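You operate a simulated robot arm through the tools that you are given. There is no shell and no other tool. Be economical: measure what you need, move in short steps, check, and stop when the job is done.

You are at the controls of a simulated robot arm. One attempt, no reset.

## Task
Pack the brown wooden tray on the top of the wooden table. At the end: the blue jar (marked "L 22") stands where the yellow disc stood; the brown square bottle (marked "L 27") is on the brown wooden tray; the green glass is on the brown wooden tray; the yellow disc stands on top of the white pad; whatever was shut is shut again. Leave all else as you found it, and nothing knocked over. Set down upright: square bottle, green glass.

It is judged by the outcome, as a careful person would: the job done as asked, and still so three seconds after it is handed in. It fails if anything else is knocked over, pushed out of place, dropped, spilled or broken.

## Robot
A 7-joint arm with a two-finger parallel gripper, fixed in place. Base frame: the origin is at the foot of the arm, x ahead of it, y to its left, z up; the work surface is at about z = 0. Units: m, degrees, N and s.
With the tool pointing down near the work surface it reaches from about 0.22 to 0.58 m from the base axis. Its first joint turns from -66.0 to 66.0 degrees. Payload 2.5 kg.
Tool frame: the origin (TCP) lies between the finger pads and is the grasp point; the fingertips stand 0.023 m ahead of it; z points along the fingers, y is the line along which they close. The gripper opens to 0.094 m. The fingers are 0.038 m wide and 0.01 m thick; the gripper's body (0.054 by 0.096 m) begins 0.039 m behind the TCP.
Orientation is that of the tool frame in the base frame, as a unit quaternion [w, x, y, z]. With the fingers straight down and closing along the base's y, the tool's x points along the base's -x, its y along +y and its z along -z.

## Interface
- The arm moves only by the tool step_arm. Its arguments are lists of equal length, an entry for each row: "gripper": the finger opening in m, from 0 to 0.094; "linear": the shift along the tool's x, y, z in units of 25 mm (1.0 is 25 mm), a list of three; "rot": the turn, a rotation vector about the tool's x, y, z in units of 6 degrees (1.0 is 6 degrees), a list of three. In form: {"gripper": [gripper, ...], "linear": [[tx, ty, tz], ...], "rot": [[rx, ry, rz], ...]}. A call has 1 to 12 rows; each row shifts and turns the commanded pose from where the row before left it, along the tool's axes as they then stand. A call with a number of a shift or a turn outside -1 to 1 is refused whole. Each row takes 0.2 s and may step no farther than 0.05 m and 8.6 degrees from the row before; otherwise, or with a gripper value out of range, the whole call is refused. Where a pose cannot be reached the arm comes as near as it can. A force on the tool above 40 N (or 10 N above the force at the start of the call, whichever is more), or a blocked arm, ends the call early, and 0.2 s more pass. Each finger travels about 0.108 m/s and halts on what it meets, pressing with about 21 N; the grip force reading is that of the motor and also rises with nothing between the fingers. The clock runs only during rows and for 0.2 s after the last one: add rows that do not move to give the fingers time. It gives the time, the measured TCP pose, the force on the tool (base axes), the opening and the grip force at its end, in the units of the frame above (readings bear some noise), with the torque about the TCP (base axes, N m) and any sound that the robot's microphone picked up.
- Cameras (640 x 400 px; columns grow to the right, rows downward): "scene" is fixed at [0.0936, -0.4052, 0.5263]; the picture's right is [0.95, -0.31, 0.00], its down [-0.23, -0.71, -0.66] and it looks along [0.21, 0.63, -0.75] (base axes); focal length 243 px, centre (320, 200). "wrist" rides on the gripper at [0.086, 0.016, -0.074] in the tool frame; the picture's right is [-0.18, 0.98, 0.00], its down [-0.58, -0.11, -0.81] and it looks along [-0.79, -0.15, 0.59] (tool axes); focal length 243 px, centre (320, 200). There is no depth. A picture from a camera that has moved, and an enlarged one, comes with that camera's place and axes in the base frame and with its lens.
- snapshot(camera): a new picture of that camera. The clock stands still meanwhile.
- enlarge(camera, box): a new picture of the part [left, top, right, bottom] of that camera's present view, enlarged. The clock stands still meanwhile.
- hand_in(): hands the job in; it is judged then, once.

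Go step by step. Nothing tells you positions but the pictures and the camera data: compare them with the known pose of the tool, close in by small moves and look again before you grip or let go. The budget is 120 turns and 84 pictures, counting those below and the enlarged ones. Unless the task says otherwise, let go and move clear before handing in, and close with one line.

The tools are called after "Emit:" as name(argument=value, ...) on one line, values as JSON. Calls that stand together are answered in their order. step_arm: Moves the arm, as the interface text tells. Its arguments: {"type":"object","properties":{"gripper":{"type":"array","items":{"type":"number"}},"linear":{"type":"array","items":{"type":"array","items":{"type":"number"}}},"rot":{"type":"array","items":{"type":"array","items":{"type":"number"}}}},"required":["gripper","linear","rot"]} The other tools are called the same way: snapshot (camera) takes a picture; enlarge (camera, box) takes an enlarged picture of a part of a camera's view; hand_in () hands the job in.

At the start:

```text
t: 0.0
tcp_pos: [0.3804, 0.0929, 0.2476]
tool_rot: [0.0, -0.001, 1.0, 0.0]
ft_force: [0.6, 0.4, 0.5]
wrist_torque: [-0.02, 0.0, 0.0]
gripper_width: 0.0939
grip_force: 0.1
```

scene: 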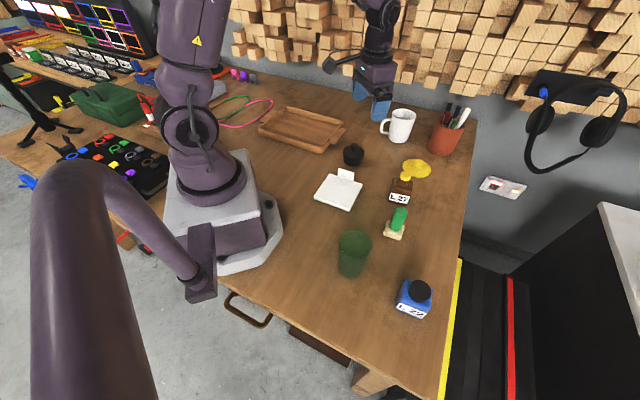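
wrist: 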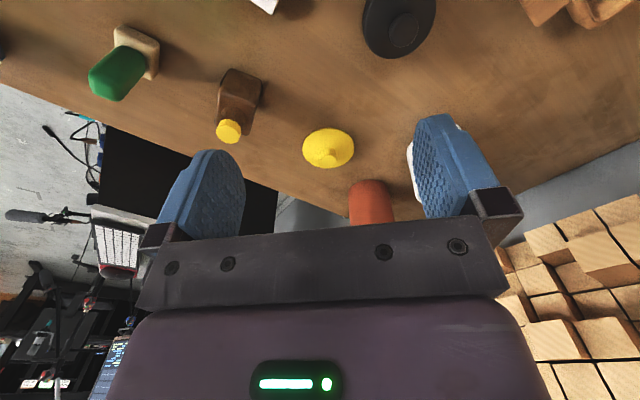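

I see the table with jar, bottle, glass, disc, pad and tray. I'll take closer looks to locate them.

Emit:
enlarge(camera="scene", box=[300, 140, 480, 330])

Emit:
enlarge(camera="scene", box=[220, 80, 400, 220])

Emit:
enlarge(camera="scene", box=[360, 90, 480, 220])

```text
2.11 times, centred on (390, 235) of scene
camera zoom: at [0.0936, -0.4052, 0.5263], right [0.95, -0.31, 0.0], down [-0.23, -0.71, -0.66], along [0.21, 0.63, -0.75], focal length 512 px, centre (173, 126)
```

zoom: 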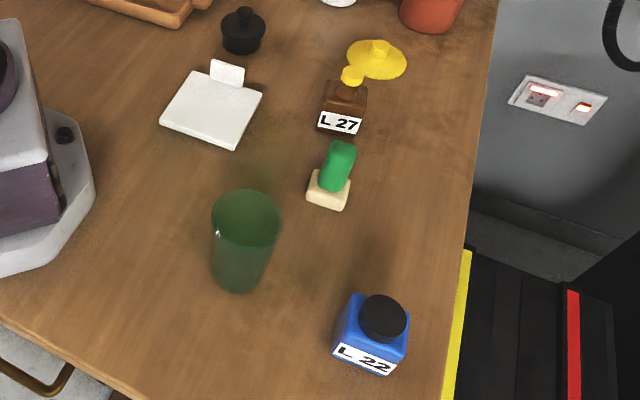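

```text
2.86 times, centred on (310, 150) of scene
camera zoom: at [0.0936, -0.4052, 0.5263], right [0.95, -0.31, 0.0], down [-0.23, -0.71, -0.66], along [0.21, 0.63, -0.75], focal length 695 px, centre (349, 343)
```

zoom: 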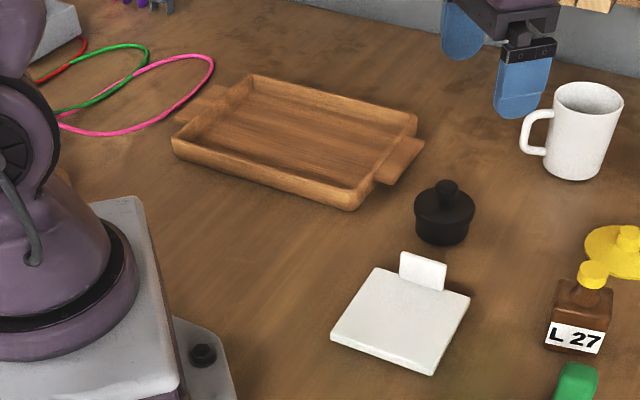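

```text
3.08 times, centred on (420, 155) of scene
camera zoom: at [0.0936, -0.4052, 0.5263], right [0.95, -0.31, 0.0], down [-0.23, -0.71, -0.66], along [0.21, 0.63, -0.75], focal length 748 px, centre (12, 338)
```

zoom: 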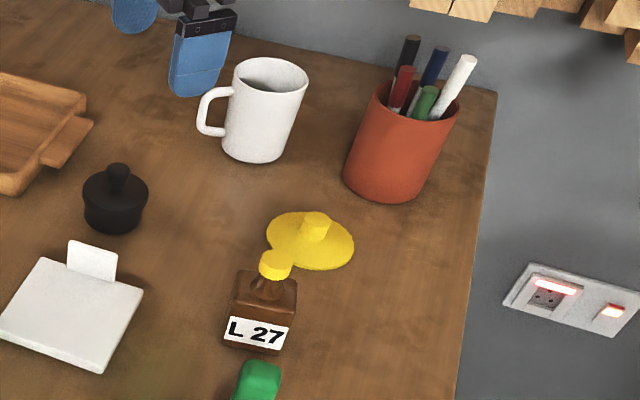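

The disc sits around (0.575, 0.07), the bottle near (0.455, -0.03), and the pad around (0.30, 0.05). I'll move above the disc first and look with the wrist camera.

Emit:
step_arm(gripper=[0.094, 0.08, 0.06, 0.06, 0.06, 0.06, 0.06, 0.06], linear=[[-0.95, -0.125, 0.45], [-0.95, -0.125, 0.45], [-0.95, -0.125, 0.45], [-0.95, -0.125, 0.45], [-0.95, -0.125, 0.45], [-0.95, -0.125, 0.45], [-0.95, -0.125, 0.45], [-0.95, -0.125, 0.45]], rot=[[0, 0, 0], [0, 0, 0], [0, 0, 0], [0, 0, 0], [0, 0, 0], [0, 0, 0], [0, 0, 0], [0, 0, 0]])

Emit:
snapshot(camera="wrist")

Emit:
enlarge(camera="scene", box=[360, 90, 480, 220])

```text
t: 1.8
tcp_pos: [0.5709, 0.0688, 0.1577]
tool_rot: [0.0, 0.0, 1.0, 0.0]
ft_force: [-0.6, 0.3, -0.7]
wrist_torque: [0.01, -0.01, -0.03]
gripper_width: 0.0598
grip_force: 0.0
```

```text
78 pictures are left
camera wrist: at [0.4847, 0.0855, 0.2324], right [0.18, 0.98, 0.0], down [0.58, -0.11, 0.81], along [0.79, -0.15, -0.59], focal length 243 px, centre (320, 200)
```

wrist: 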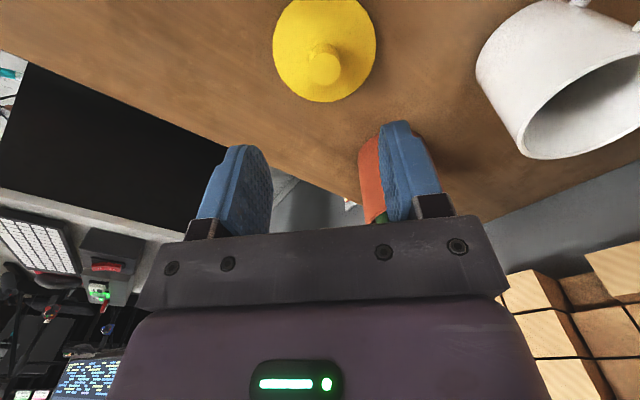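

```text
3.08 times, centred on (420, 155) of scene
camera zoom: at [0.0935, -0.4052, 0.5263], right [0.95, -0.31, 0.0], down [-0.23, -0.71, -0.66], along [0.21, 0.63, -0.75], focal length 748 px, centre (12, 338)
```

zoom: 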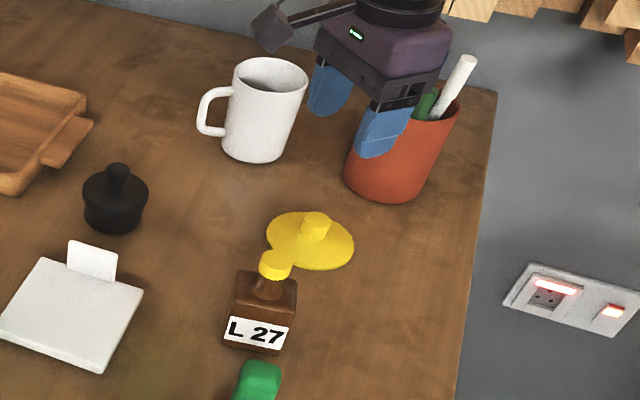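

The knob is at about (0.582, 0.070) with its top near z=0.027. I'll descend partway and check.

Emit:
step_arm(gripper=[0.06, 0.06, 0.06, 0.06, 0.06], linear=[[-0.44, 0.05, 0.4], [0, 0, 1], [0, 0, 1], [0, 0, 1], [0, 0, 0.8]], rot=[[0, 0, 0], [0, 0, 0], [0, 0, 0], [0, 0, 0], [0, 0, 0]])

Emit:
snapshot(camera="wrist")

Emit:
enlarge(camera="scene", box=[360, 90, 480, 220])

```text
t: 3.0
tcp_pos: [0.581, 0.0696, 0.0535]
tool_rot: [0.0, -0.001, 1.0, 0.0]
ft_force: [0.2, 0.5, 0.8]
wrist_torque: [-0.02, 0.0, -0.05]
gripper_width: 0.0597
grip_force: 0.1
```

```text
76 pictures are left
camera wrist: at [0.4952, 0.0865, 0.1277], right [0.18, 0.98, 0.0], down [0.58, -0.11, 0.81], along [0.79, -0.15, -0.59], focal length 243 px, centre (320, 200)
```

wrist: 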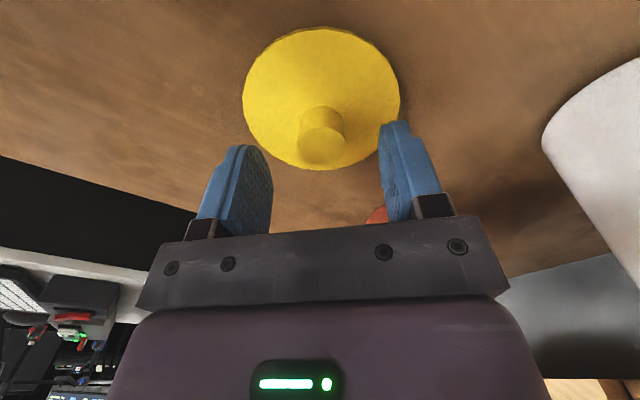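

```text
3.08 times, centred on (420, 155) of scene
camera zoom: at [0.0936, -0.4052, 0.5263], right [0.95, -0.31, 0.0], down [-0.23, -0.71, -0.66], along [0.21, 0.63, -0.75], focal length 748 px, centre (12, 338)
```

zoom: 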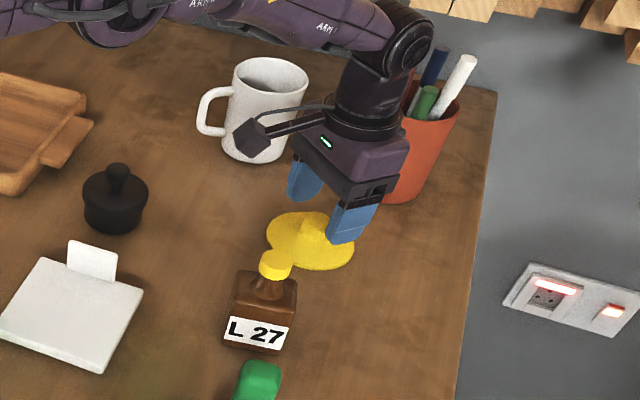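

Alignment is good. I'll lower the fingertips around the knob and close.

Emit:
step_arm(gripper=[0.06, 0.06, 0.02, 0.0, 0.0, 0.0], linear=[[-0.02, 0, 0.4], [0, 0, 0.32], [0, 0, 0], [0, 0, 0], [0, 0, 0], [0, 0, 0]], rot=[[0, 0, 0], [0, 0, 0], [0, 0, 0], [0, 0, 0], [0, 0, 0], [0, 0, 0]])

Emit:
snapshot(camera="wrist")

```text
t: 4.4
tcp_pos: [0.5812, 0.0712, 0.0346]
tool_rot: [0.0, 0.0, 1.0, 0.0]
ft_force: [0.4, 0.1, 1.4]
wrist_torque: [-0.01, -0.01, 0.03]
gripper_width: 0.0242
grip_force: 21.2
```

```text
74 pictures are left
camera wrist: at [0.4961, 0.0867, 0.1099], right [0.18, 0.98, 0.0], down [0.58, -0.11, 0.81], along [0.79, -0.15, -0.59], focal length 243 px, centre (320, 200)
```

wrist: 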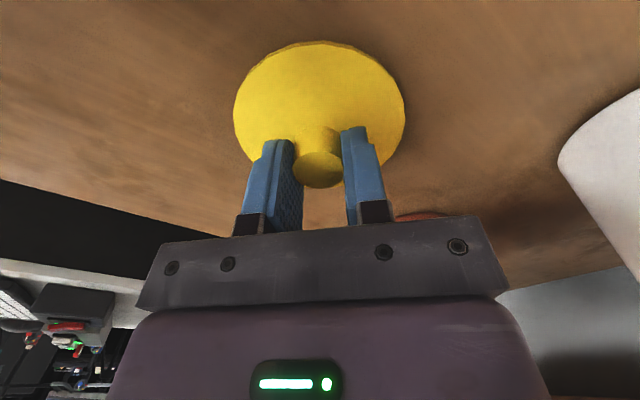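

Knob held (24 mm). Lift, then carry the disc towards the pad at height and look.

Emit:
step_arm(gripper=[0, 0, 0, 0, 0, 0], linear=[[0, 0, -0.5], [0, 0, -1], [0, 0, -1], [0, 0, -1], [0, 0, -1], [0, 0, -1]], rot=[[0, 0, 0], [0, 0, 0], [0, 0, 0], [0, 0, 0], [0, 0, 0], [0, 0, 0]])

Emit:
step_arm(gripper=[0, 0, 0, 0, 0, 0, 0, 0, 0, 0, 0, 0], linear=[[0.95, -0.1, 0], [0.95, -0.1, 0], [0.95, -0.1, 0], [0.95, -0.1, 0], [0.95, -0.1, 0], [0.95, -0.1, 0], [0.95, -0.1, 0], [0.95, -0.1, 0], [0.95, -0.1, 0], [0.95, -0.1, 0], [0.95, -0.1, 0], [0.95, -0.1, 0]], rot=[[0, 0, 0], [0, 0, 0], [0, 0, 0], [0, 0, 0], [0, 0, 0], [0, 0, 0], [0, 0, 0], [0, 0, 0], [0, 0, 0], [0, 0, 0], [0, 0, 0], [0, 0, 0]])

Emit:
enlarge(camera="scene", box=[260, 90, 440, 230])

Emit:
snapshot(camera="wrist")

```text
t: 5.8
tcp_pos: [0.5824, 0.0704, 0.1745]
tool_rot: [0.0, 0.0, 1.0, 0.0]
ft_force: [-0.6, -0.2, -0.1]
wrist_torque: [0.02, -0.01, -0.01]
gripper_width: 0.0243
grip_force: 20.9
```

```text
t: 8.4
tcp_pos: [0.2959, 0.0402, 0.1721]
tool_rot: [0.0, -0.001, 1.0, 0.001]
ft_force: [-0.4, 0.9, -1.1]
wrist_torque: [0.0, -0.02, -0.05]
gripper_width: 0.0237
grip_force: 21.4
```

```text
2.86 times, centred on (350, 160) of scene
camera zoom: at [0.0936, -0.4052, 0.5263], right [0.95, -0.31, 0.0], down [-0.23, -0.71, -0.66], along [0.21, 0.63, -0.75], focal length 695 px, centre (234, 314)
```

zoom: 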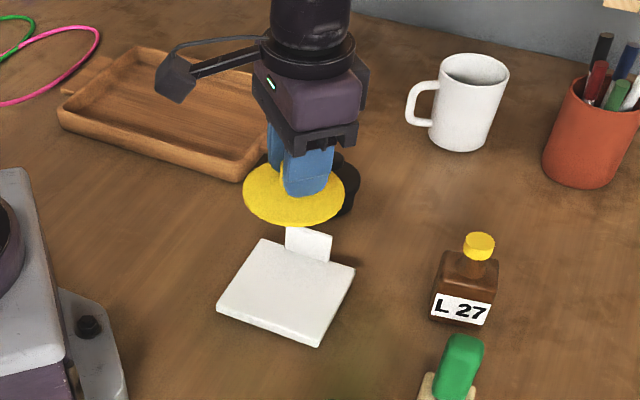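

```text
72 pictures are left
camera wrist: at [0.2103, 0.0576, 0.2473], right [0.18, 0.98, 0.0], down [0.58, -0.11, 0.81], along [0.79, -0.15, -0.59], focal length 243 px, centre (320, 200)
```

wrist: 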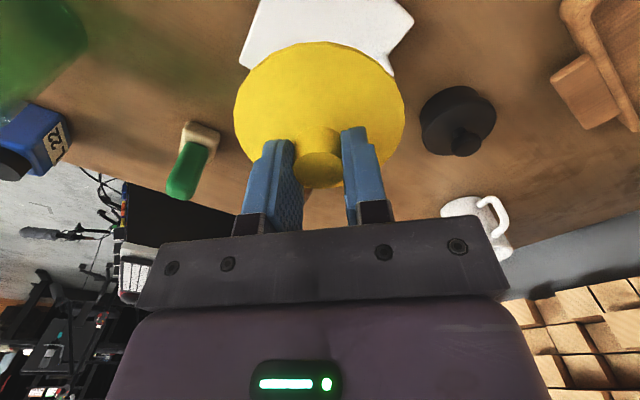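

The pad centre is about (0.304, 0.048), with the tab on its far edge. I'll nudge slightly and descend to just above the pad, then check.

Emit:
step_arm(gripper=[0, 0, 0, 0, 0], linear=[[-0.18, 0.18, 0.8], [0, 0, 1], [0, 0, 1], [0, 0, 1], [0, 0, 0.5]], rot=[[0, 0, 0], [0, 0, 0], [0, 0, 0], [0, 0, 0], [0, 0, 0]])

Emit:
enlarge(camera="scene", box=[300, 130, 390, 220])

Emit:
snapshot(camera="wrist")

```text
t: 9.6
tcp_pos: [0.3074, 0.0491, 0.074]
tool_rot: [0.01, -0.004, 1.0, 0.003]
ft_force: [-5.7, 1.8, 28.2]
wrist_torque: [0.63, -0.22, 0.18]
gripper_width: 0.0263
grip_force: 20.8
stopped in row 5: the force on the tool passed its limit (the readings are from after the stop); the commanded pose is now the measured one
```

```text
4.44 times, centred on (345, 175) of scene
camera zoom: at [0.0935, -0.4052, 0.5263], right [0.95, -0.31, 0.0], down [-0.23, -0.71, -0.66], along [0.21, 0.63, -0.75], focal length 1081 px, centre (209, 311)
```

zoom: 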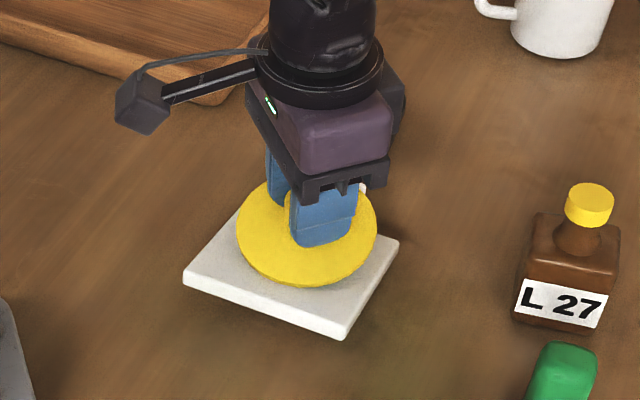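

```text
70 pictures are left
camera wrist: at [0.2196, 0.0638, 0.1466], right [0.18, 0.98, 0.01], down [0.57, -0.11, 0.82], along [0.81, -0.14, -0.58], focal length 243 px, centre (320, 200)
```

wrist: 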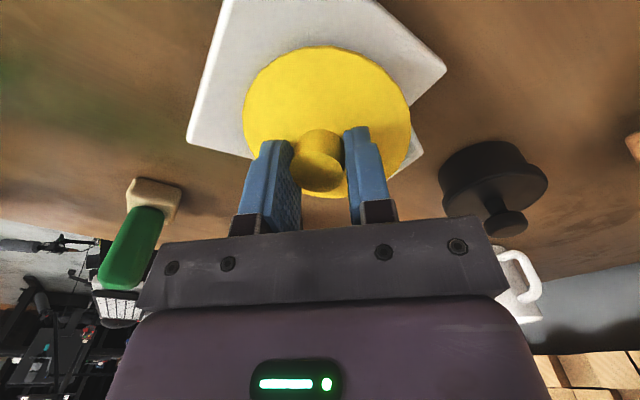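

The disc has touched the tab's top, it seems. I'll raise, back away from the tab and look again.

Emit:
step_arm(gripper=[0, 0, 0, 0], linear=[[0, 0, -0.8], [0.25, -0.15, -0.4], [0.25, -0.15, 0], [0, 0, 0]], rot=[[0, 0, 0], [0, 0, 0], [0, 0, 0], [0, 0, 0]])

Emit:
enlarge(camera="scene", box=[300, 130, 390, 220])

Emit:
snapshot(camera="wrist")

```text
t: 10.6
tcp_pos: [0.2936, 0.0401, 0.1025]
tool_rot: [0.009, -0.002, 1.0, 0.003]
ft_force: [0.3, -0.5, -0.5]
wrist_torque: [-0.02, 0.01, -0.01]
gripper_width: 0.0239
grip_force: 21.2
```

```text
4.44 times, centred on (345, 175) of scene
camera zoom: at [0.0936, -0.4052, 0.5263], right [0.95, -0.31, 0.0], down [-0.23, -0.71, -0.66], along [0.21, 0.63, -0.75], focal length 1081 px, centre (209, 311)
```

zoom: 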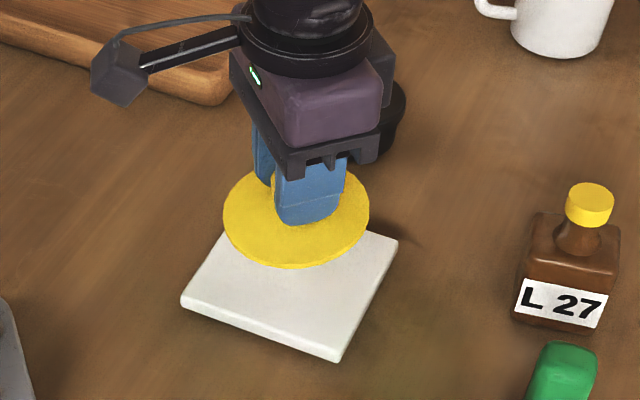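

```text
68 pictures are left
camera wrist: at [0.2063, 0.0556, 0.1756], right [0.18, 0.98, 0.01], down [0.57, -0.11, 0.82], along [0.8, -0.14, -0.58], focal length 243 px, centre (320, 200)
```

wrist: 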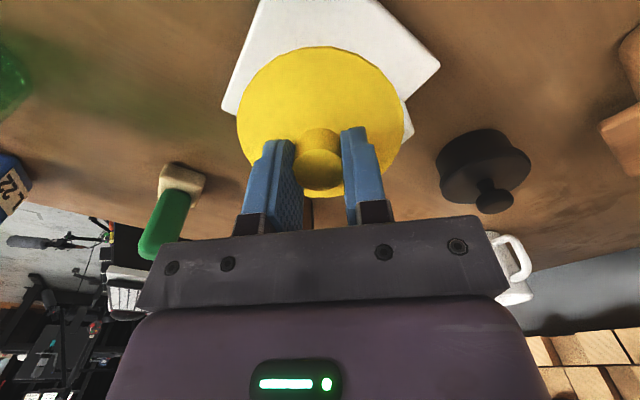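

The pad seems to have settled back as before. I'll lift and move the disc aside to see the pad and tab properly.

Emit:
step_arm(gripper=[0, 0, 0, 0, 0, 0, 0], linear=[[0, 0, -1], [0, 0, -1], [0, 1, -0.5], [0, 1, 0], [0, 1, 0], [0, 1, 0], [0, 1, 0]], rot=[[0, 0, 0], [0, 0, 0], [0, 0, 0], [0, 0, 0], [0, 0, 0], [0, 0, 0], [0, 0, 0]])

Emit:
enlarge(camera="scene", box=[300, 130, 390, 220])

Emit:
snapshot(camera="wrist")

```text
t: 12.2
tcp_pos: [0.2916, 0.1652, 0.165]
tool_rot: [0.008, -0.003, 1.0, 0.003]
ft_force: [0.1, -0.5, 0.2]
wrist_torque: [0.0, 0.04, -0.01]
gripper_width: 0.0238
grip_force: 20.6
```

```text
4.44 times, centred on (345, 175) of scene
camera zoom: at [0.0936, -0.4052, 0.5263], right [0.95, -0.31, 0.0], down [-0.23, -0.71, -0.66], along [0.21, 0.63, -0.75], focal length 1081 px, centre (209, 311)
```

zoom: 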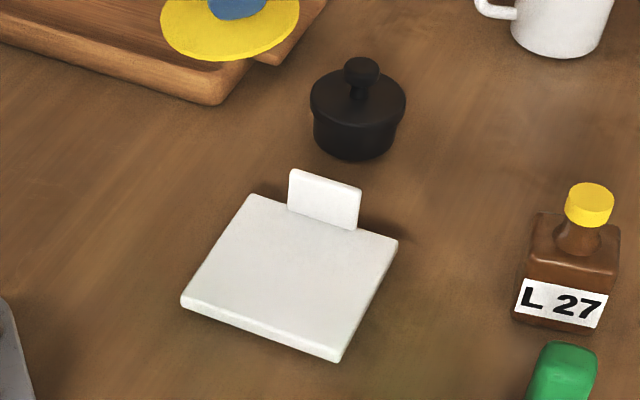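

```text
66 pictures are left
camera wrist: at [0.2047, 0.1803, 0.2381], right [0.18, 0.98, 0.01], down [0.57, -0.11, 0.82], along [0.8, -0.14, -0.58], focal length 243 px, centre (320, 200)
```

wrist: 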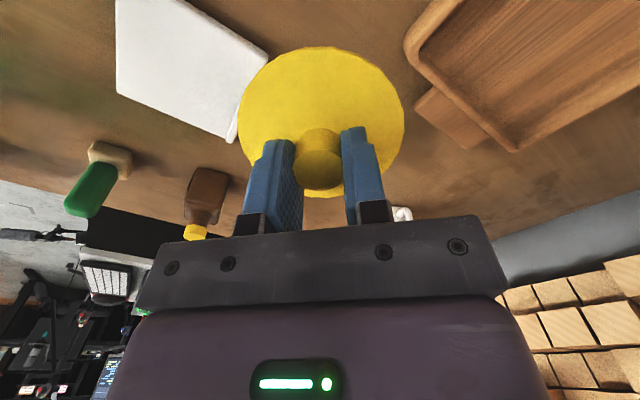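

The pad and tab are unmoved. I'll bring the disc back, offset further from the tab and staying above it, and inspect the clearance closely.

Emit:
step_arm(gripper=[0, 0, 0, 0, 0, 0, 0, 0], linear=[[0, -1, 0], [0, -1, 0], [0, -1, 0], [0, -1, 0], [0, -1, 0], [0, -0.17, 1], [0, 0, 1], [0, 0, 0.6]], rot=[[0.06, 0.17, 0.05], [0, 0, 0], [0, 0, 0], [0, 0, 0], [0, 0, 0], [0, 0, 0], [0, 0, 0], [0, 0, 0]])

Emit:
enlarge(camera="scene", box=[300, 130, 390, 220])

Emit:
enlarge(camera="wrist", box=[200, 0, 460, 220])

```text
t: 14.0
tcp_pos: [0.2928, 0.0345, 0.1004]
tool_rot: [0.0, 0.0, 1.0, 0.0]
ft_force: [0.1, 0.0, -1.4]
wrist_torque: [0.01, 0.03, -0.02]
gripper_width: 0.0239
grip_force: 20.8
```

```text
4.44 times, centred on (345, 175) of scene
camera zoom: at [0.0936, -0.4052, 0.5263], right [0.95, -0.31, 0.0], down [-0.23, -0.71, -0.66], along [0.21, 0.63, -0.75], focal length 1081 px, centre (209, 311)
```

zoom: 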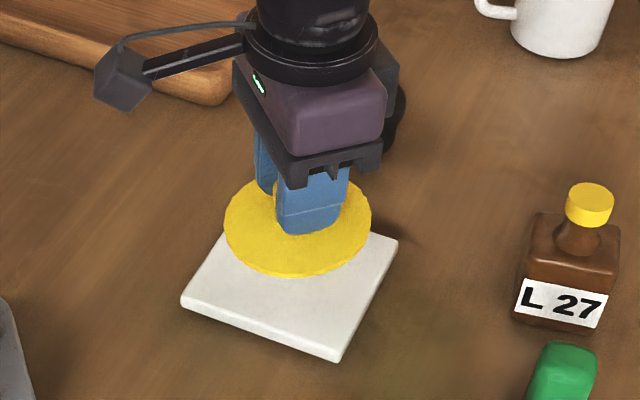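

```text
1.82 times, centred on (330, 110) of wrist
camera zoom: at [0.2067, 0.051, 0.1747], right [0.18, 0.98, 0.0], down [0.58, -0.11, 0.81], along [0.79, -0.15, -0.59], focal length 441 px, centre (302, 364)
```

zoom: 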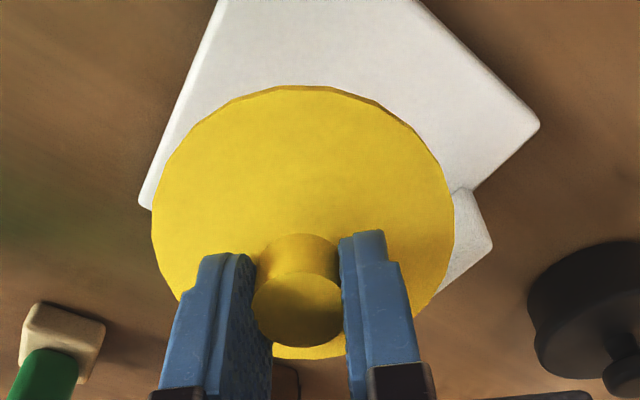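

Now the tab's visible end suggests about 16 mm clearance from the disc edge. I'll descend in small steps and stop to check.

Emit:
step_arm(gripper=[0, 0, 0, 0, 0], linear=[[-0.09, 0.09, 0.2], [0, 0, 0.3], [0, 0, 0.3], [0, 0, 0.25], [0, 0, 0]], rot=[[0, 0, 0], [0, 0, 0], [0, 0, 0], [0, 0, 0], [0, 0, 0]])

Emit:
enlarge(camera="scene", box=[300, 130, 390, 220])

Emit:
enlarge(camera="wrist", box=[200, 0, 460, 220])

```text
t: 15.2
tcp_pos: [0.2944, 0.0373, 0.0728]
tool_rot: [-0.001, 0.0, 1.0, 0.001]
ft_force: [-0.3, -0.3, -1.2]
wrist_torque: [0.01, 0.0, 0.04]
gripper_width: 0.0238
grip_force: 20.6
```

```text
4.44 times, centred on (345, 175) of scene
camera zoom: at [0.0936, -0.4052, 0.5263], right [0.95, -0.31, 0.0], down [-0.23, -0.71, -0.66], along [0.21, 0.63, -0.75], focal length 1081 px, centre (209, 311)
```

zoom: 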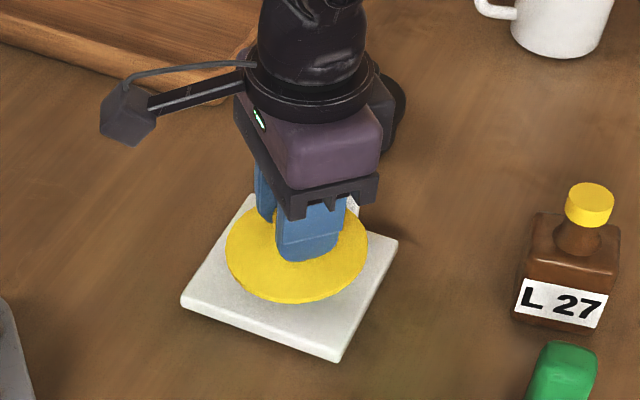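

```text
1.82 times, centred on (330, 110) of wrist
camera zoom: at [0.2089, 0.0539, 0.1486], right [0.18, 0.98, 0.0], down [0.58, -0.11, 0.81], along [0.79, -0.15, -0.59], focal length 441 px, centre (302, 364)
```

zoom: 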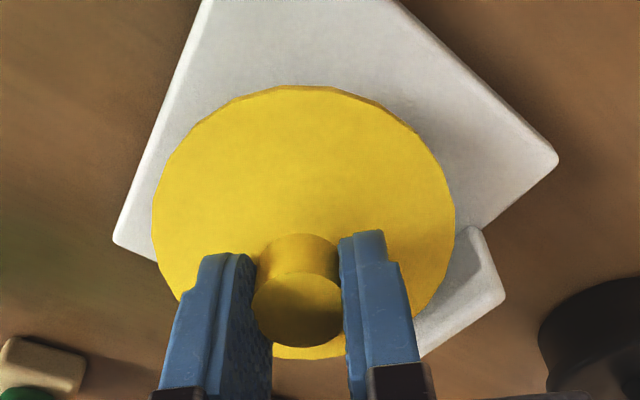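

Clear and no contact, with the disc now below the tab's top. Continuing slowly.

Emit:
step_arm(gripper=[0, 0, 0, 0, 0], linear=[[0, 0, 0.2], [0, 0, 0.2], [0, 0, 0.2], [0, 0, 0.1], [0, 0, 0]], rot=[[0, 0, 0], [0, 0, 0], [0, 0, 0], [0, 0, 0], [0, 0, 0]])

Emit:
enlarge(camera="scene", box=[300, 130, 390, 220])

Emit:
enlarge(camera="wrist", box=[200, 0, 460, 220])

```text
t: 16.4
tcp_pos: [0.2951, 0.0367, 0.0558]
tool_rot: [0.001, 0.0, 1.0, 0.0]
ft_force: [1.3, -3.0, 14.2]
wrist_torque: [-0.21, 0.66, 0.15]
gripper_width: 0.0236
grip_force: 21.0
```

```text
4.44 times, centred on (345, 175) of scene
camera zoom: at [0.0935, -0.4052, 0.5263], right [0.95, -0.31, 0.0], down [-0.23, -0.71, -0.66], along [0.21, 0.63, -0.75], focal length 1081 px, centre (209, 311)
```

zoom: 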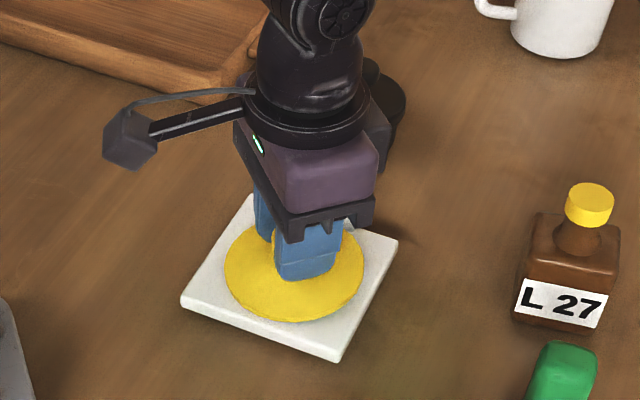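

```text
1.82 times, centred on (330, 110) of wrist
camera zoom: at [0.2089, 0.0538, 0.1311], right [0.18, 0.98, 0.0], down [0.58, -0.11, 0.81], along [0.79, -0.15, -0.59], focal length 441 px, centre (302, 364)
```

zoom: 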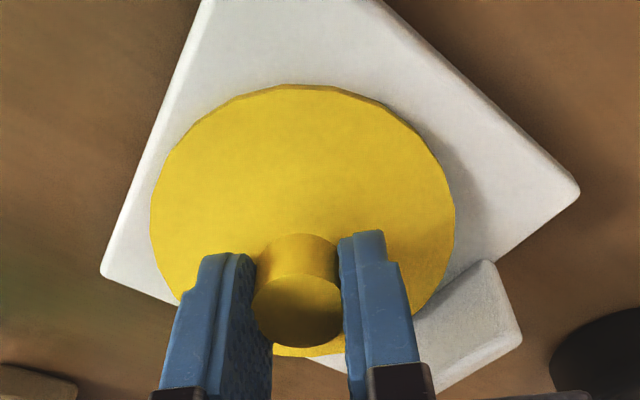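

The disc touches the pad on its near edge, so it is tilted slightly in the grip. I'll level it by about 3° and re-seat.

Emit:
step_arm(gripper=[0, 0, 0, 0], linear=[[0, 0, -0.12], [0, 0, 0], [0, 0, 0.1], [0, 0, 0]], rot=[[0, 0, 0], [0, 0.5, 0], [0, 0, 0], [0, 0, 0]])

```text
t: 17.4
tcp_pos: [0.294, 0.0377, 0.058]
tool_rot: [-0.026, -0.001, 1.0, 0.0]
ft_force: [0.1, -0.4, -1.0]
wrist_torque: [0.01, 0.03, -0.01]
gripper_width: 0.0234
grip_force: 21.3
```

Emit:
step_arm(gripper=[0, 0, 0, 0], linear=[[0, 0, 0.1], [0, 0, 0.1], [0, 0, 0.05], [0, 0, 0]], rot=[[0, 0, 0], [0, 0, 0], [0, 0, 0], [0, 0, 0]])

Emit:
enlarge(camera="scene", box=[300, 130, 390, 220])

```text
t: 18.4
tcp_pos: [0.2955, 0.0375, 0.0506]
tool_rot: [-0.025, 0.0, 1.0, 0.0]
ft_force: [-1.4, -4.5, 32.8]
wrist_torque: [-0.07, 0.04, 0.11]
gripper_width: 0.0236
grip_force: 20.9
```

```text
4.44 times, centred on (345, 175) of scene
camera zoom: at [0.0935, -0.4052, 0.5263], right [0.95, -0.31, 0.0], down [-0.23, -0.71, -0.66], along [0.21, 0.63, -0.75], focal length 1081 px, centre (209, 311)
```

zoom: 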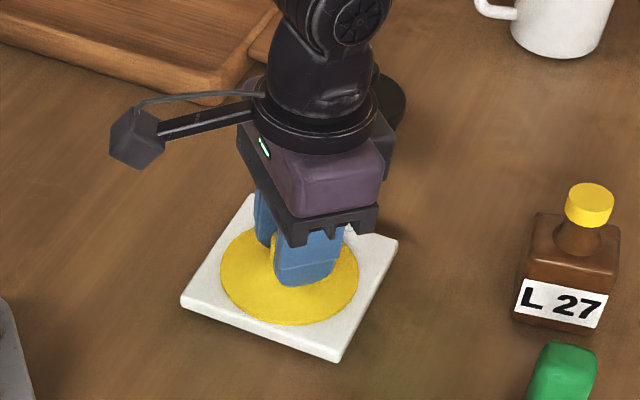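

Seated flat (pressing evenly). I'll relieve the pressure, open, and lift straight off.

Emit:
step_arm(gripper=[0, 0.02, 0.04, 0.05, 0.05, 0.05, 0.05, 0.05, 0.05, 0.05], linear=[[0, 0, -0.1], [0, 0, 0], [0, 0, 0], [0, 0, 0], [0, 0, 0], [0, 0, -0.6], [0, 0, -1], [0, 0, -1], [0, 0, -1], [0, 0, -1]], rot=[[0, 0, 0], [0, 0, 0], [0, 0, 0], [0, 0, 0], [0, 0, 0], [0, 0, 0], [0, 0, 0], [0, -0.5, 0], [0, 0, 0], [0, 0, 0]])

Emit:
enlarge(camera="scene", box=[300, 130, 390, 220])

Emit:
enlarge(camera="wrist", box=[200, 0, 460, 220])

```text
t: 20.6
tcp_pos: [0.2977, 0.0382, 0.168]
tool_rot: [0.0, -0.001, 1.0, -0.001]
ft_force: [-0.3, 0.8, 0.2]
wrist_torque: [-0.01, 0.0, -0.01]
gripper_width: 0.0499
grip_force: 0.1
```

```text
4.44 times, centred on (345, 175) of scene
camera zoom: at [0.0936, -0.4052, 0.5263], right [0.95, -0.31, 0.0], down [-0.23, -0.71, -0.66], along [0.21, 0.63, -0.75], focal length 1081 px, centre (209, 311)
```

zoom: 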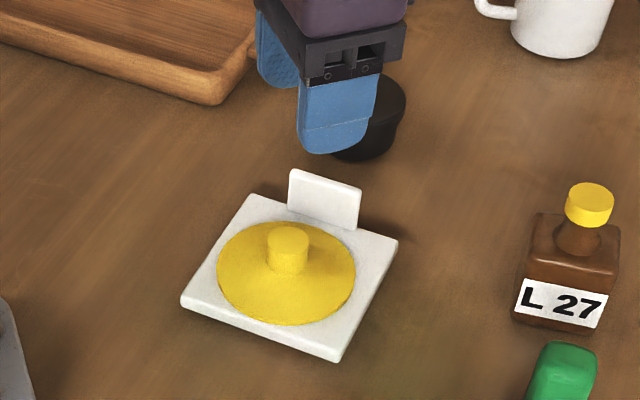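

```text
1.82 times, centred on (330, 110) of wrist
camera zoom: at [0.2113, 0.0542, 0.2432], right [0.18, 0.98, 0.0], down [0.58, -0.11, 0.81], along [0.79, -0.15, -0.59], focal length 441 px, centre (302, 364)
```

zoom: 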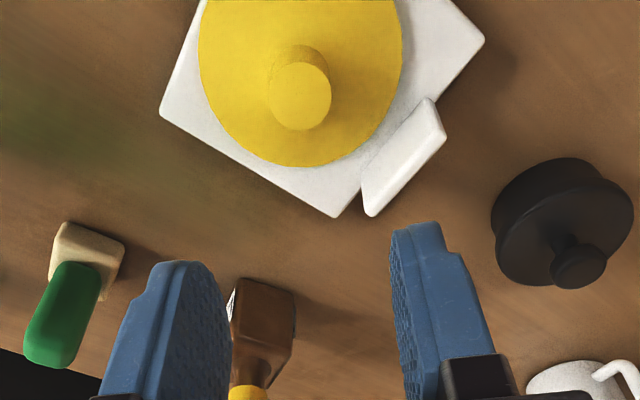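

Disc sits flat and fully on the pad, clear of the tab. Next I'll go look at the blue jar around (0.33, -0.30).

Emit:
step_arm(gripper=[0.05, 0.06, 0.07, 0.08, 0.09, 0.094, 0.094, 0.094, 0.094, 0.094, 0.094, 0.094], linear=[[0, -1, -0.4], [0, -1, -0.4], [0, -1, -0.4], [0, -1, -0.4], [0, -1, -0.4], [0, -1, 0], [0, -1, 0], [0, -1, 0], [0, -1, 0], [0, -1, 0], [0, -1, 0], [0, -1, 0]], rot=[[0, 0, 0], [0, 0, 0], [0, 0, 0], [0, 0, 0], [0, 0, 0], [0, 0, 0], [0, 0, 0], [0, 0, 0], [0, 0, 0], [0, 0, 0], [0, 0, 0], [0, 0, 0]])

Emit:
snapshot(camera="wrist")

Emit:
enlarge(camera="scene", box=[320, 210, 460, 330])

```text
t: 23.2
tcp_pos: [0.2977, -0.2637, 0.2174]
tool_rot: [0.0, -0.001, 1.0, 0.0]
ft_force: [-0.1, -0.4, 0.2]
wrist_torque: [0.02, 0.0, 0.04]
gripper_width: 0.0943
grip_force: 0.2
```

```text
56 pictures are left
camera wrist: at [0.2116, -0.2464, 0.2929], right [0.18, 0.98, 0.0], down [0.58, -0.11, 0.81], along [0.79, -0.15, -0.59], focal length 243 px, centre (320, 200)
```

wrist: 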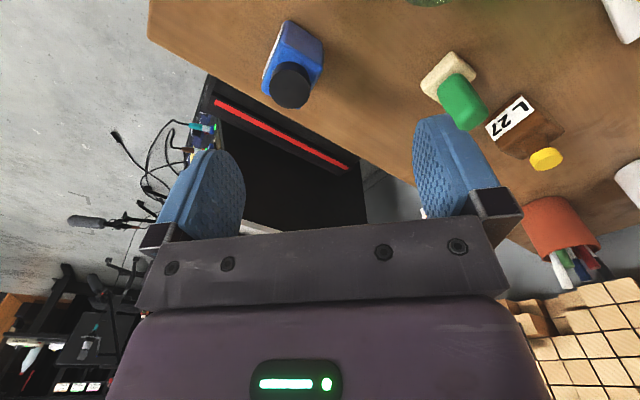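

```text
3.33 times, centred on (390, 270) of scene
camera zoom: at [0.0936, -0.4052, 0.5263], right [0.95, -0.31, 0.0], down [-0.23, -0.71, -0.66], along [0.21, 0.63, -0.75], focal length 810 px, centre (87, -33)
```

zoom: 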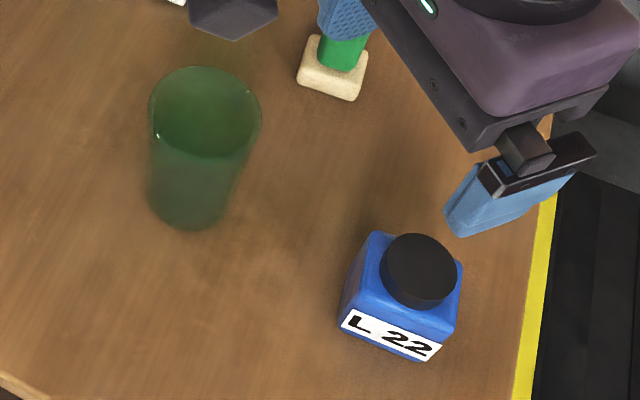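

Jar cap top comes out at (0.327, -0.2955, 0.07), with its faces turned about -38°. I'll centre over it, turn the gripper to match, and descend partway.

Emit:
step_arm(gripper=[0.094, 0.094, 0.094, 0.094, 0.094, 0.094, 0.094, 0.094, 0.094, 0.094, 0.094, 0.094], linear=[[-0.58, -0.64, 0], [-0.58, -0.64, 0], [0, 0, 0], [0, 0, 0], [0, 0, 0], [0, 0, 0], [0, 0, 0], [0, 0, 0], [0, 0, 0], [0, 0, 1], [0, 0, 1], [0, 0, 1]], rot=[[0, 0, 0], [0, 0, 0], [0, 0, 0.9], [0, 0, 0.9], [0, 0, 0.9], [0, 0, 0.9], [0, 0, 0.9], [0, 0, 0.9], [0, 0, 0.87], [0, 0, 0], [0, 0, 0], [0, 0, 0]])

Emit:
snapshot(camera="wrist")

Emit:
enlarge(camera="scene", box=[320, 210, 460, 330])

```text
t: 25.8
tcp_pos: [0.3274, -0.2942, 0.1425]
tool_rot: [0.001, 0.322, 0.947, 0.0]
ft_force: [-0.3, -0.3, -1.0]
wrist_torque: [0.03, 0.04, 0.01]
gripper_width: 0.0941
grip_force: 0.1
```

```text
54 pictures are left
camera wrist: at [0.2689, -0.2282, 0.2177], right [0.75, 0.67, 0.0], down [0.39, -0.44, 0.81], along [0.54, -0.6, -0.59], focal length 243 px, centre (320, 200)
```

wrist: 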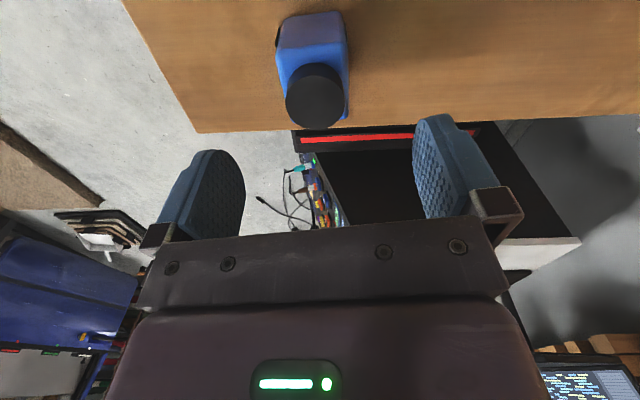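

```text
3.33 times, centred on (390, 270) of scene
camera zoom: at [0.0936, -0.4052, 0.5263], right [0.95, -0.31, 0.0], down [-0.23, -0.71, -0.66], along [0.21, 0.63, -0.75], focal length 810 px, centre (87, -33)
```

zoom: 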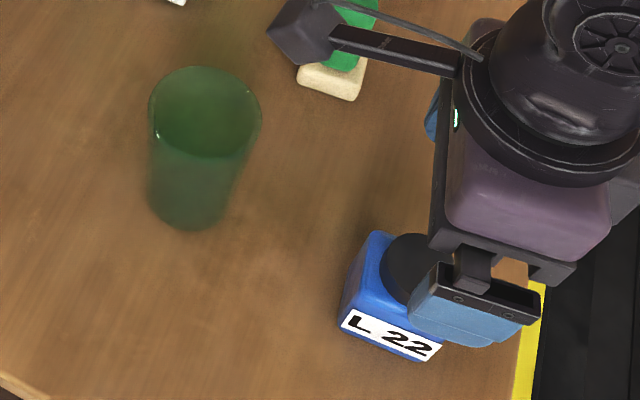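

Aligned over the jar. Descending around it.

Emit:
step_arm(gripper=[0.094, 0.094, 0.094, 0.094, 0.094, 0.094], linear=[[0, 0, 0.8], [0, 0, 0.8], [0, 0, 0.8], [0, 0, 0.8], [0, 0, 0.6], [0, 0, 0.4]], rot=[[0, 0, 0], [0, 0, 0], [0, 0, 0], [0, 0, 0], [0, 0, 0], [0, 0, 0]])

Emit:
snapshot(camera="wrist")

Emit:
enlarge(camera="scene", box=[320, 210, 460, 330])

```text
t: 27.2
tcp_pos: [0.3266, -0.2944, 0.0398]
tool_rot: [0.0, 0.322, 0.947, 0.001]
ft_force: [-2.4, 2.9, 10.5]
wrist_torque: [-0.15, -0.08, -0.04]
gripper_width: 0.0937
grip_force: 0.2
```

```text
52 pictures are left
camera wrist: at [0.269, -0.2284, 0.1136], right [0.75, 0.67, 0.0], down [0.39, -0.44, 0.81], along [0.54, -0.6, -0.59], focal length 243 px, centre (320, 200)
```

wrist: 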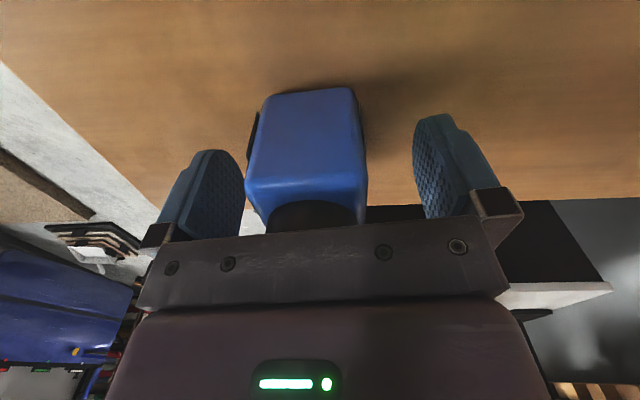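

```text
3.33 times, centred on (390, 270) of scene
camera zoom: at [0.0935, -0.4051, 0.5264], right [0.95, -0.31, 0.0], down [-0.23, -0.71, -0.66], along [0.21, 0.63, -0.75], focal length 810 px, centre (87, -33)
```

zoom: 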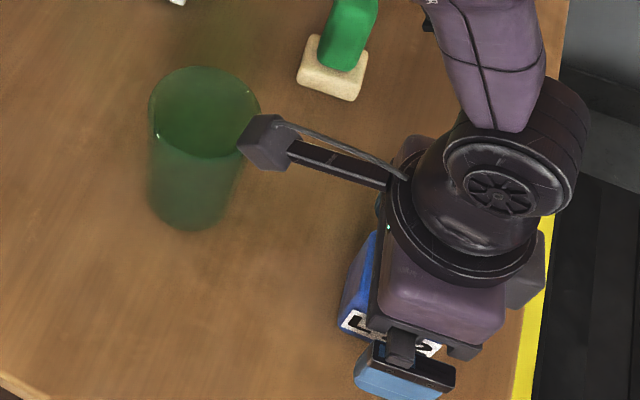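

The palm just touched the cap; I'll back up 8 mm and close on the body.

Emit:
step_arm(gripper=[0.094, 0.094, 0.07, 0.05, 0.03, 0.0, 0.0, 0.0], linear=[[0, 0, -0.35], [0, 0, 0], [0, 0, 0], [0, 0, 0], [0, 0, 0], [0, 0, 0], [0, 0, 0], [0, 0, 0]], rot=[[0, 0, 0], [0, 0, 0], [0, 0, 0], [0, 0, 0], [0, 0, 0], [0, 0, 0], [0, 0, 0], [0, 0, 0]])

Emit:
snapshot(camera="wrist")

```text
t: 29.0
tcp_pos: [0.3262, -0.2945, 0.0467]
tool_rot: [0.0, 0.322, 0.947, 0.0]
ft_force: [-1.0, -0.9, 2.2]
wrist_torque: [0.01, -0.06, 0.01]
gripper_width: 0.0462
grip_force: 21.1
```

```text
50 pictures are left
camera wrist: at [0.2687, -0.2286, 0.1218], right [0.75, 0.67, 0.0], down [0.39, -0.44, 0.81], along [0.54, -0.6, -0.59], focal length 243 px, centre (320, 200)
```

wrist: 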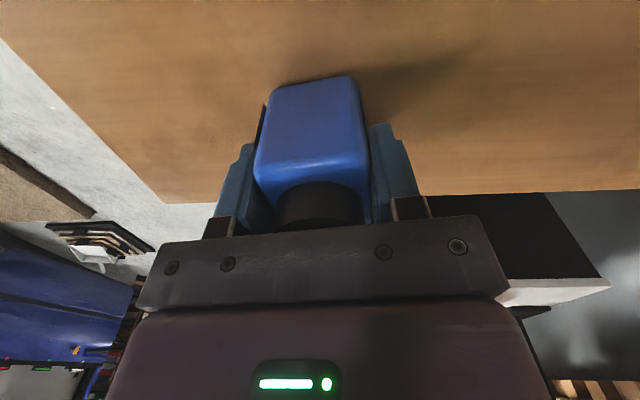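

Jar gripped (46 mm). Lifting straight up, then turning the wrist back square.

Emit:
step_arm(gripper=[0, 0, 0, 0, 0, 0, 0, 0, 0, 0, 0, 0], linear=[[0, 0, -0.5], [0, 0, -1], [0, 0, -1], [0, 0, -1], [0, 0, -1], [0, 0, -0.5], [0, 0, -0.5], [0, 0, -0.5], [0, 0, -0.5], [0, 0, -0.5], [0, 0, -0.2], [0, 0, -0.2]], rot=[[0, 0, 0], [0, 0, 0], [0, 0, 0], [0, 0, 0], [0, 0, 0], [0, 0, -0.9], [0, 0, -0.9], [0, 0, -0.9], [0, 0, -0.9], [0, 0, -0.9], [0, 0, -0.9], [0, 0, -0.87]])

```text
t: 31.6
tcp_pos: [0.3258, -0.2949, 0.2322]
tool_rot: [0.0, -0.002, 1.0, 0.0]
ft_force: [0.5, 0.2, -1.7]
wrist_torque: [0.0, -0.03, -0.03]
gripper_width: 0.0459
grip_force: 21.1
```

Carrying the jar over at height towards the disc's old spot.

Emit:
step_arm(gripper=[0, 0, 0, 0, 0, 0, 0, 0, 0, 0, 0, 0], linear=[[-0.68, 0.975, 0], [-0.68, 0.975, 0], [-0.68, 0.975, 0], [-0.68, 0.975, 0], [-0.68, 0.975, 0], [-0.68, 0.975, 0], [-0.68, 0.975, 0], [-0.68, 0.975, 0], [-0.68, 0.975, 0], [-0.68, 0.975, 0], [-0.68, 0.975, 0], [-0.68, 0.975, 0]], rot=[[0, 0, 0], [0, 0, 0], [0, 0, 0], [0, 0, 0], [0, 0, 0], [0, 0, 0], [0, 0, 0], [0, 0, 0], [0, 0, 0], [0, 0, 0], [0, 0, 0], [0, 0, 0]])

Emit:
step_arm(gripper=[0, 0, 0, 0, 0, 0, 0], linear=[[-0.68, 0.975, 0], [-0.68, 0.975, 0], [-0.68, 0.975, 0], [0, 0, 1], [0, 0, 1], [0, 0, 1], [0, 0, 0.5]], rot=[[0, 0, 0], [0, 0, 0], [0, 0, 0], [0, 0, 0], [0, 0, 0], [0, 0, 0], [0, 0, 0]])

Emit:
snapshot(camera="wrist")

Emit:
enlarge(camera="scene", box=[360, 90, 480, 220])

```text
t: 34.2
tcp_pos: [0.5308, -0.0031, 0.2315]
tool_rot: [0.0, 0.001, 1.0, -0.001]
ft_force: [0.9, 0.0, -3.1]
wrist_torque: [0.0, -0.01, 0.0]
gripper_width: 0.0459
grip_force: 20.9
```

```text
t: 35.8
tcp_pos: [0.5821, 0.072, 0.1434]
tool_rot: [-0.001, 0.0, 1.0, 0.0]
ft_force: [0.5, -0.3, -2.9]
wrist_torque: [-0.01, -0.01, 0.0]
gripper_width: 0.0462
grip_force: 20.8
```

```text
49 pictures are left
camera wrist: at [0.4955, 0.0883, 0.2188], right [0.18, 0.98, 0.0], down [0.58, -0.11, 0.81], along [0.79, -0.15, -0.59], focal length 243 px, centre (320, 200)
```

wrist: 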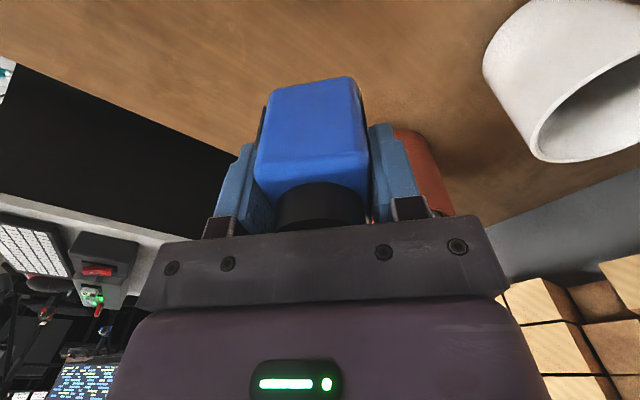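

```text
3.08 times, centred on (420, 155) of scene
camera zoom: at [0.0936, -0.4052, 0.5263], right [0.95, -0.31, 0.0], down [-0.23, -0.71, -0.66], along [0.21, 0.63, -0.75], focal length 748 px, centre (12, 338)
```

zoom: 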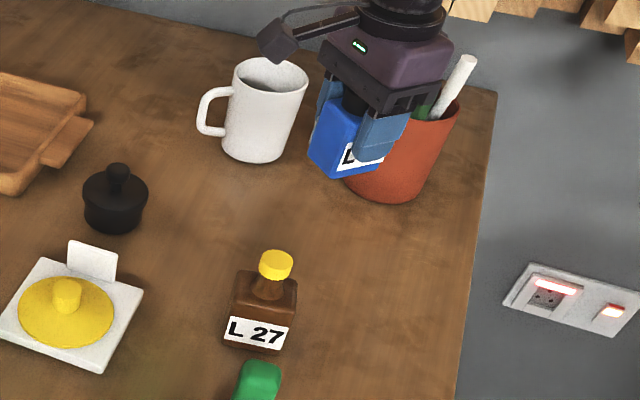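

On target. Lowering, slow at the end.

Emit:
step_arm(gripper=[0, 0, 0, 0, 0, 0, 0, 0], linear=[[0, -0.04, 0.9], [0, 0, 0.9], [0, 0, 0.9], [0, 0, 0.6], [0, 0, 0.3], [0, 0, 0.15], [0, 0, 0.1], [0, 0, 0]], rot=[[0, 0, 0], [0, 0, 0], [0, 0, 0], [0, 0, 0], [0, 0, 0], [0, 0, 0], [0, 0, 0], [0, 0, 0]])

Emit:
enlarge(camera="scene", box=[360, 90, 480, 220])

```text
t: 37.6
tcp_pos: [0.5797, 0.0712, 0.0478]
tool_rot: [0.0, 0.0, 1.0, 0.0]
ft_force: [-0.8, 0.4, -3.3]
wrist_torque: [-0.01, 0.0, 0.0]
gripper_width: 0.046
grip_force: 21.5
```

```text
3.08 times, centred on (420, 155) of scene
camera zoom: at [0.0936, -0.4052, 0.5263], right [0.95, -0.31, 0.0], down [-0.23, -0.71, -0.66], along [0.21, 0.63, -0.75], focal length 748 px, centre (12, 338)
```

zoom: 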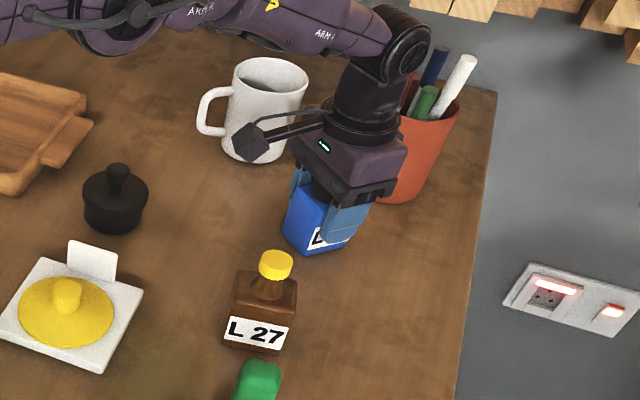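

Nearly down; a touch more until contact, then release.

Emit:
step_arm(gripper=[0, 0, 0], linear=[[-0.05, 0, 0.06], [0, 0, 0.04], [0, 0, 0]], rot=[[0, 0, 0], [0, 0, 0], [0, 0, 0]])

```text
t: 38.4
tcp_pos: [0.5837, 0.0707, 0.0468]
tool_rot: [0.0, 0.0, 1.0, 0.0]
ft_force: [-5.1, -0.6, 10.0]
wrist_torque: [0.08, 0.31, 0.05]
gripper_width: 0.0462
grip_force: 21.0
```

Contact made. Opening and rising straight.

Emit:
step_arm(gripper=[0.05, 0.06, 0.08, 0.085, 0.085, 0.085, 0.085, 0.085, 0.085, 0.085, 0.085], linear=[[0, 0, 0], [0, 0, 0], [0, 0, 0], [0, 0, 0], [0, 0, -0.4], [0, 0, -0.8], [0, 0, -1], [0, 0, -1], [0, 0, -1], [0, 0, -1], [0, 0, -1]], rot=[[0, 0, 0], [0, 0, 0], [0, 0, 0], [0, 0, 0], [0, 0, 0], [0, 0, 0], [0, 0, 0], [0, 0, 0], [0, 0, 0], [0, 0, 0], [0, 0, 0]])

Emit:
snapshot(camera="wrist")

Emit:
enlarge(camera="scene", box=[360, 90, 480, 220])

```text
t: 40.8
tcp_pos: [0.5827, 0.0719, 0.2006]
tool_rot: [0.0, 0.0, 1.0, 0.0]
ft_force: [0.0, 0.2, 0.0]
wrist_torque: [-0.03, 0.0, 0.03]
gripper_width: 0.0853
grip_force: 0.1
```

```text
46 pictures are left
camera wrist: at [0.4957, 0.0876, 0.2761], right [0.18, 0.98, 0.0], down [0.58, -0.11, 0.81], along [0.79, -0.15, -0.59], focal length 243 px, centre (320, 200)
```

wrist: 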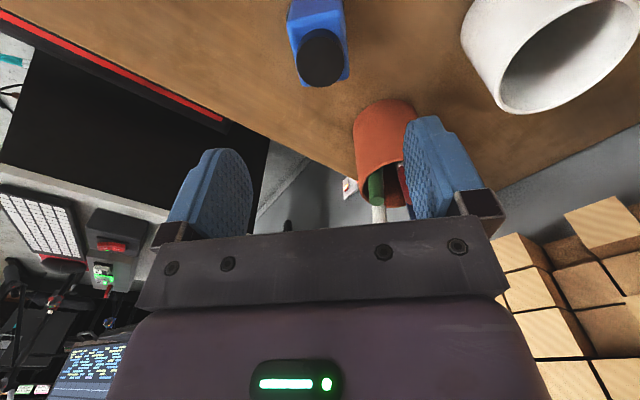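

```text
3.08 times, centred on (420, 155) of scene
camera zoom: at [0.0936, -0.4052, 0.5263], right [0.95, -0.31, 0.0], down [-0.23, -0.71, -0.66], along [0.21, 0.63, -0.75], focal length 748 px, centre (12, 338)
```

zoom: 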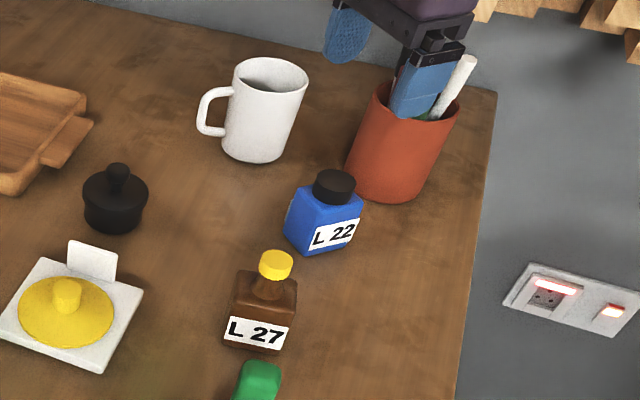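

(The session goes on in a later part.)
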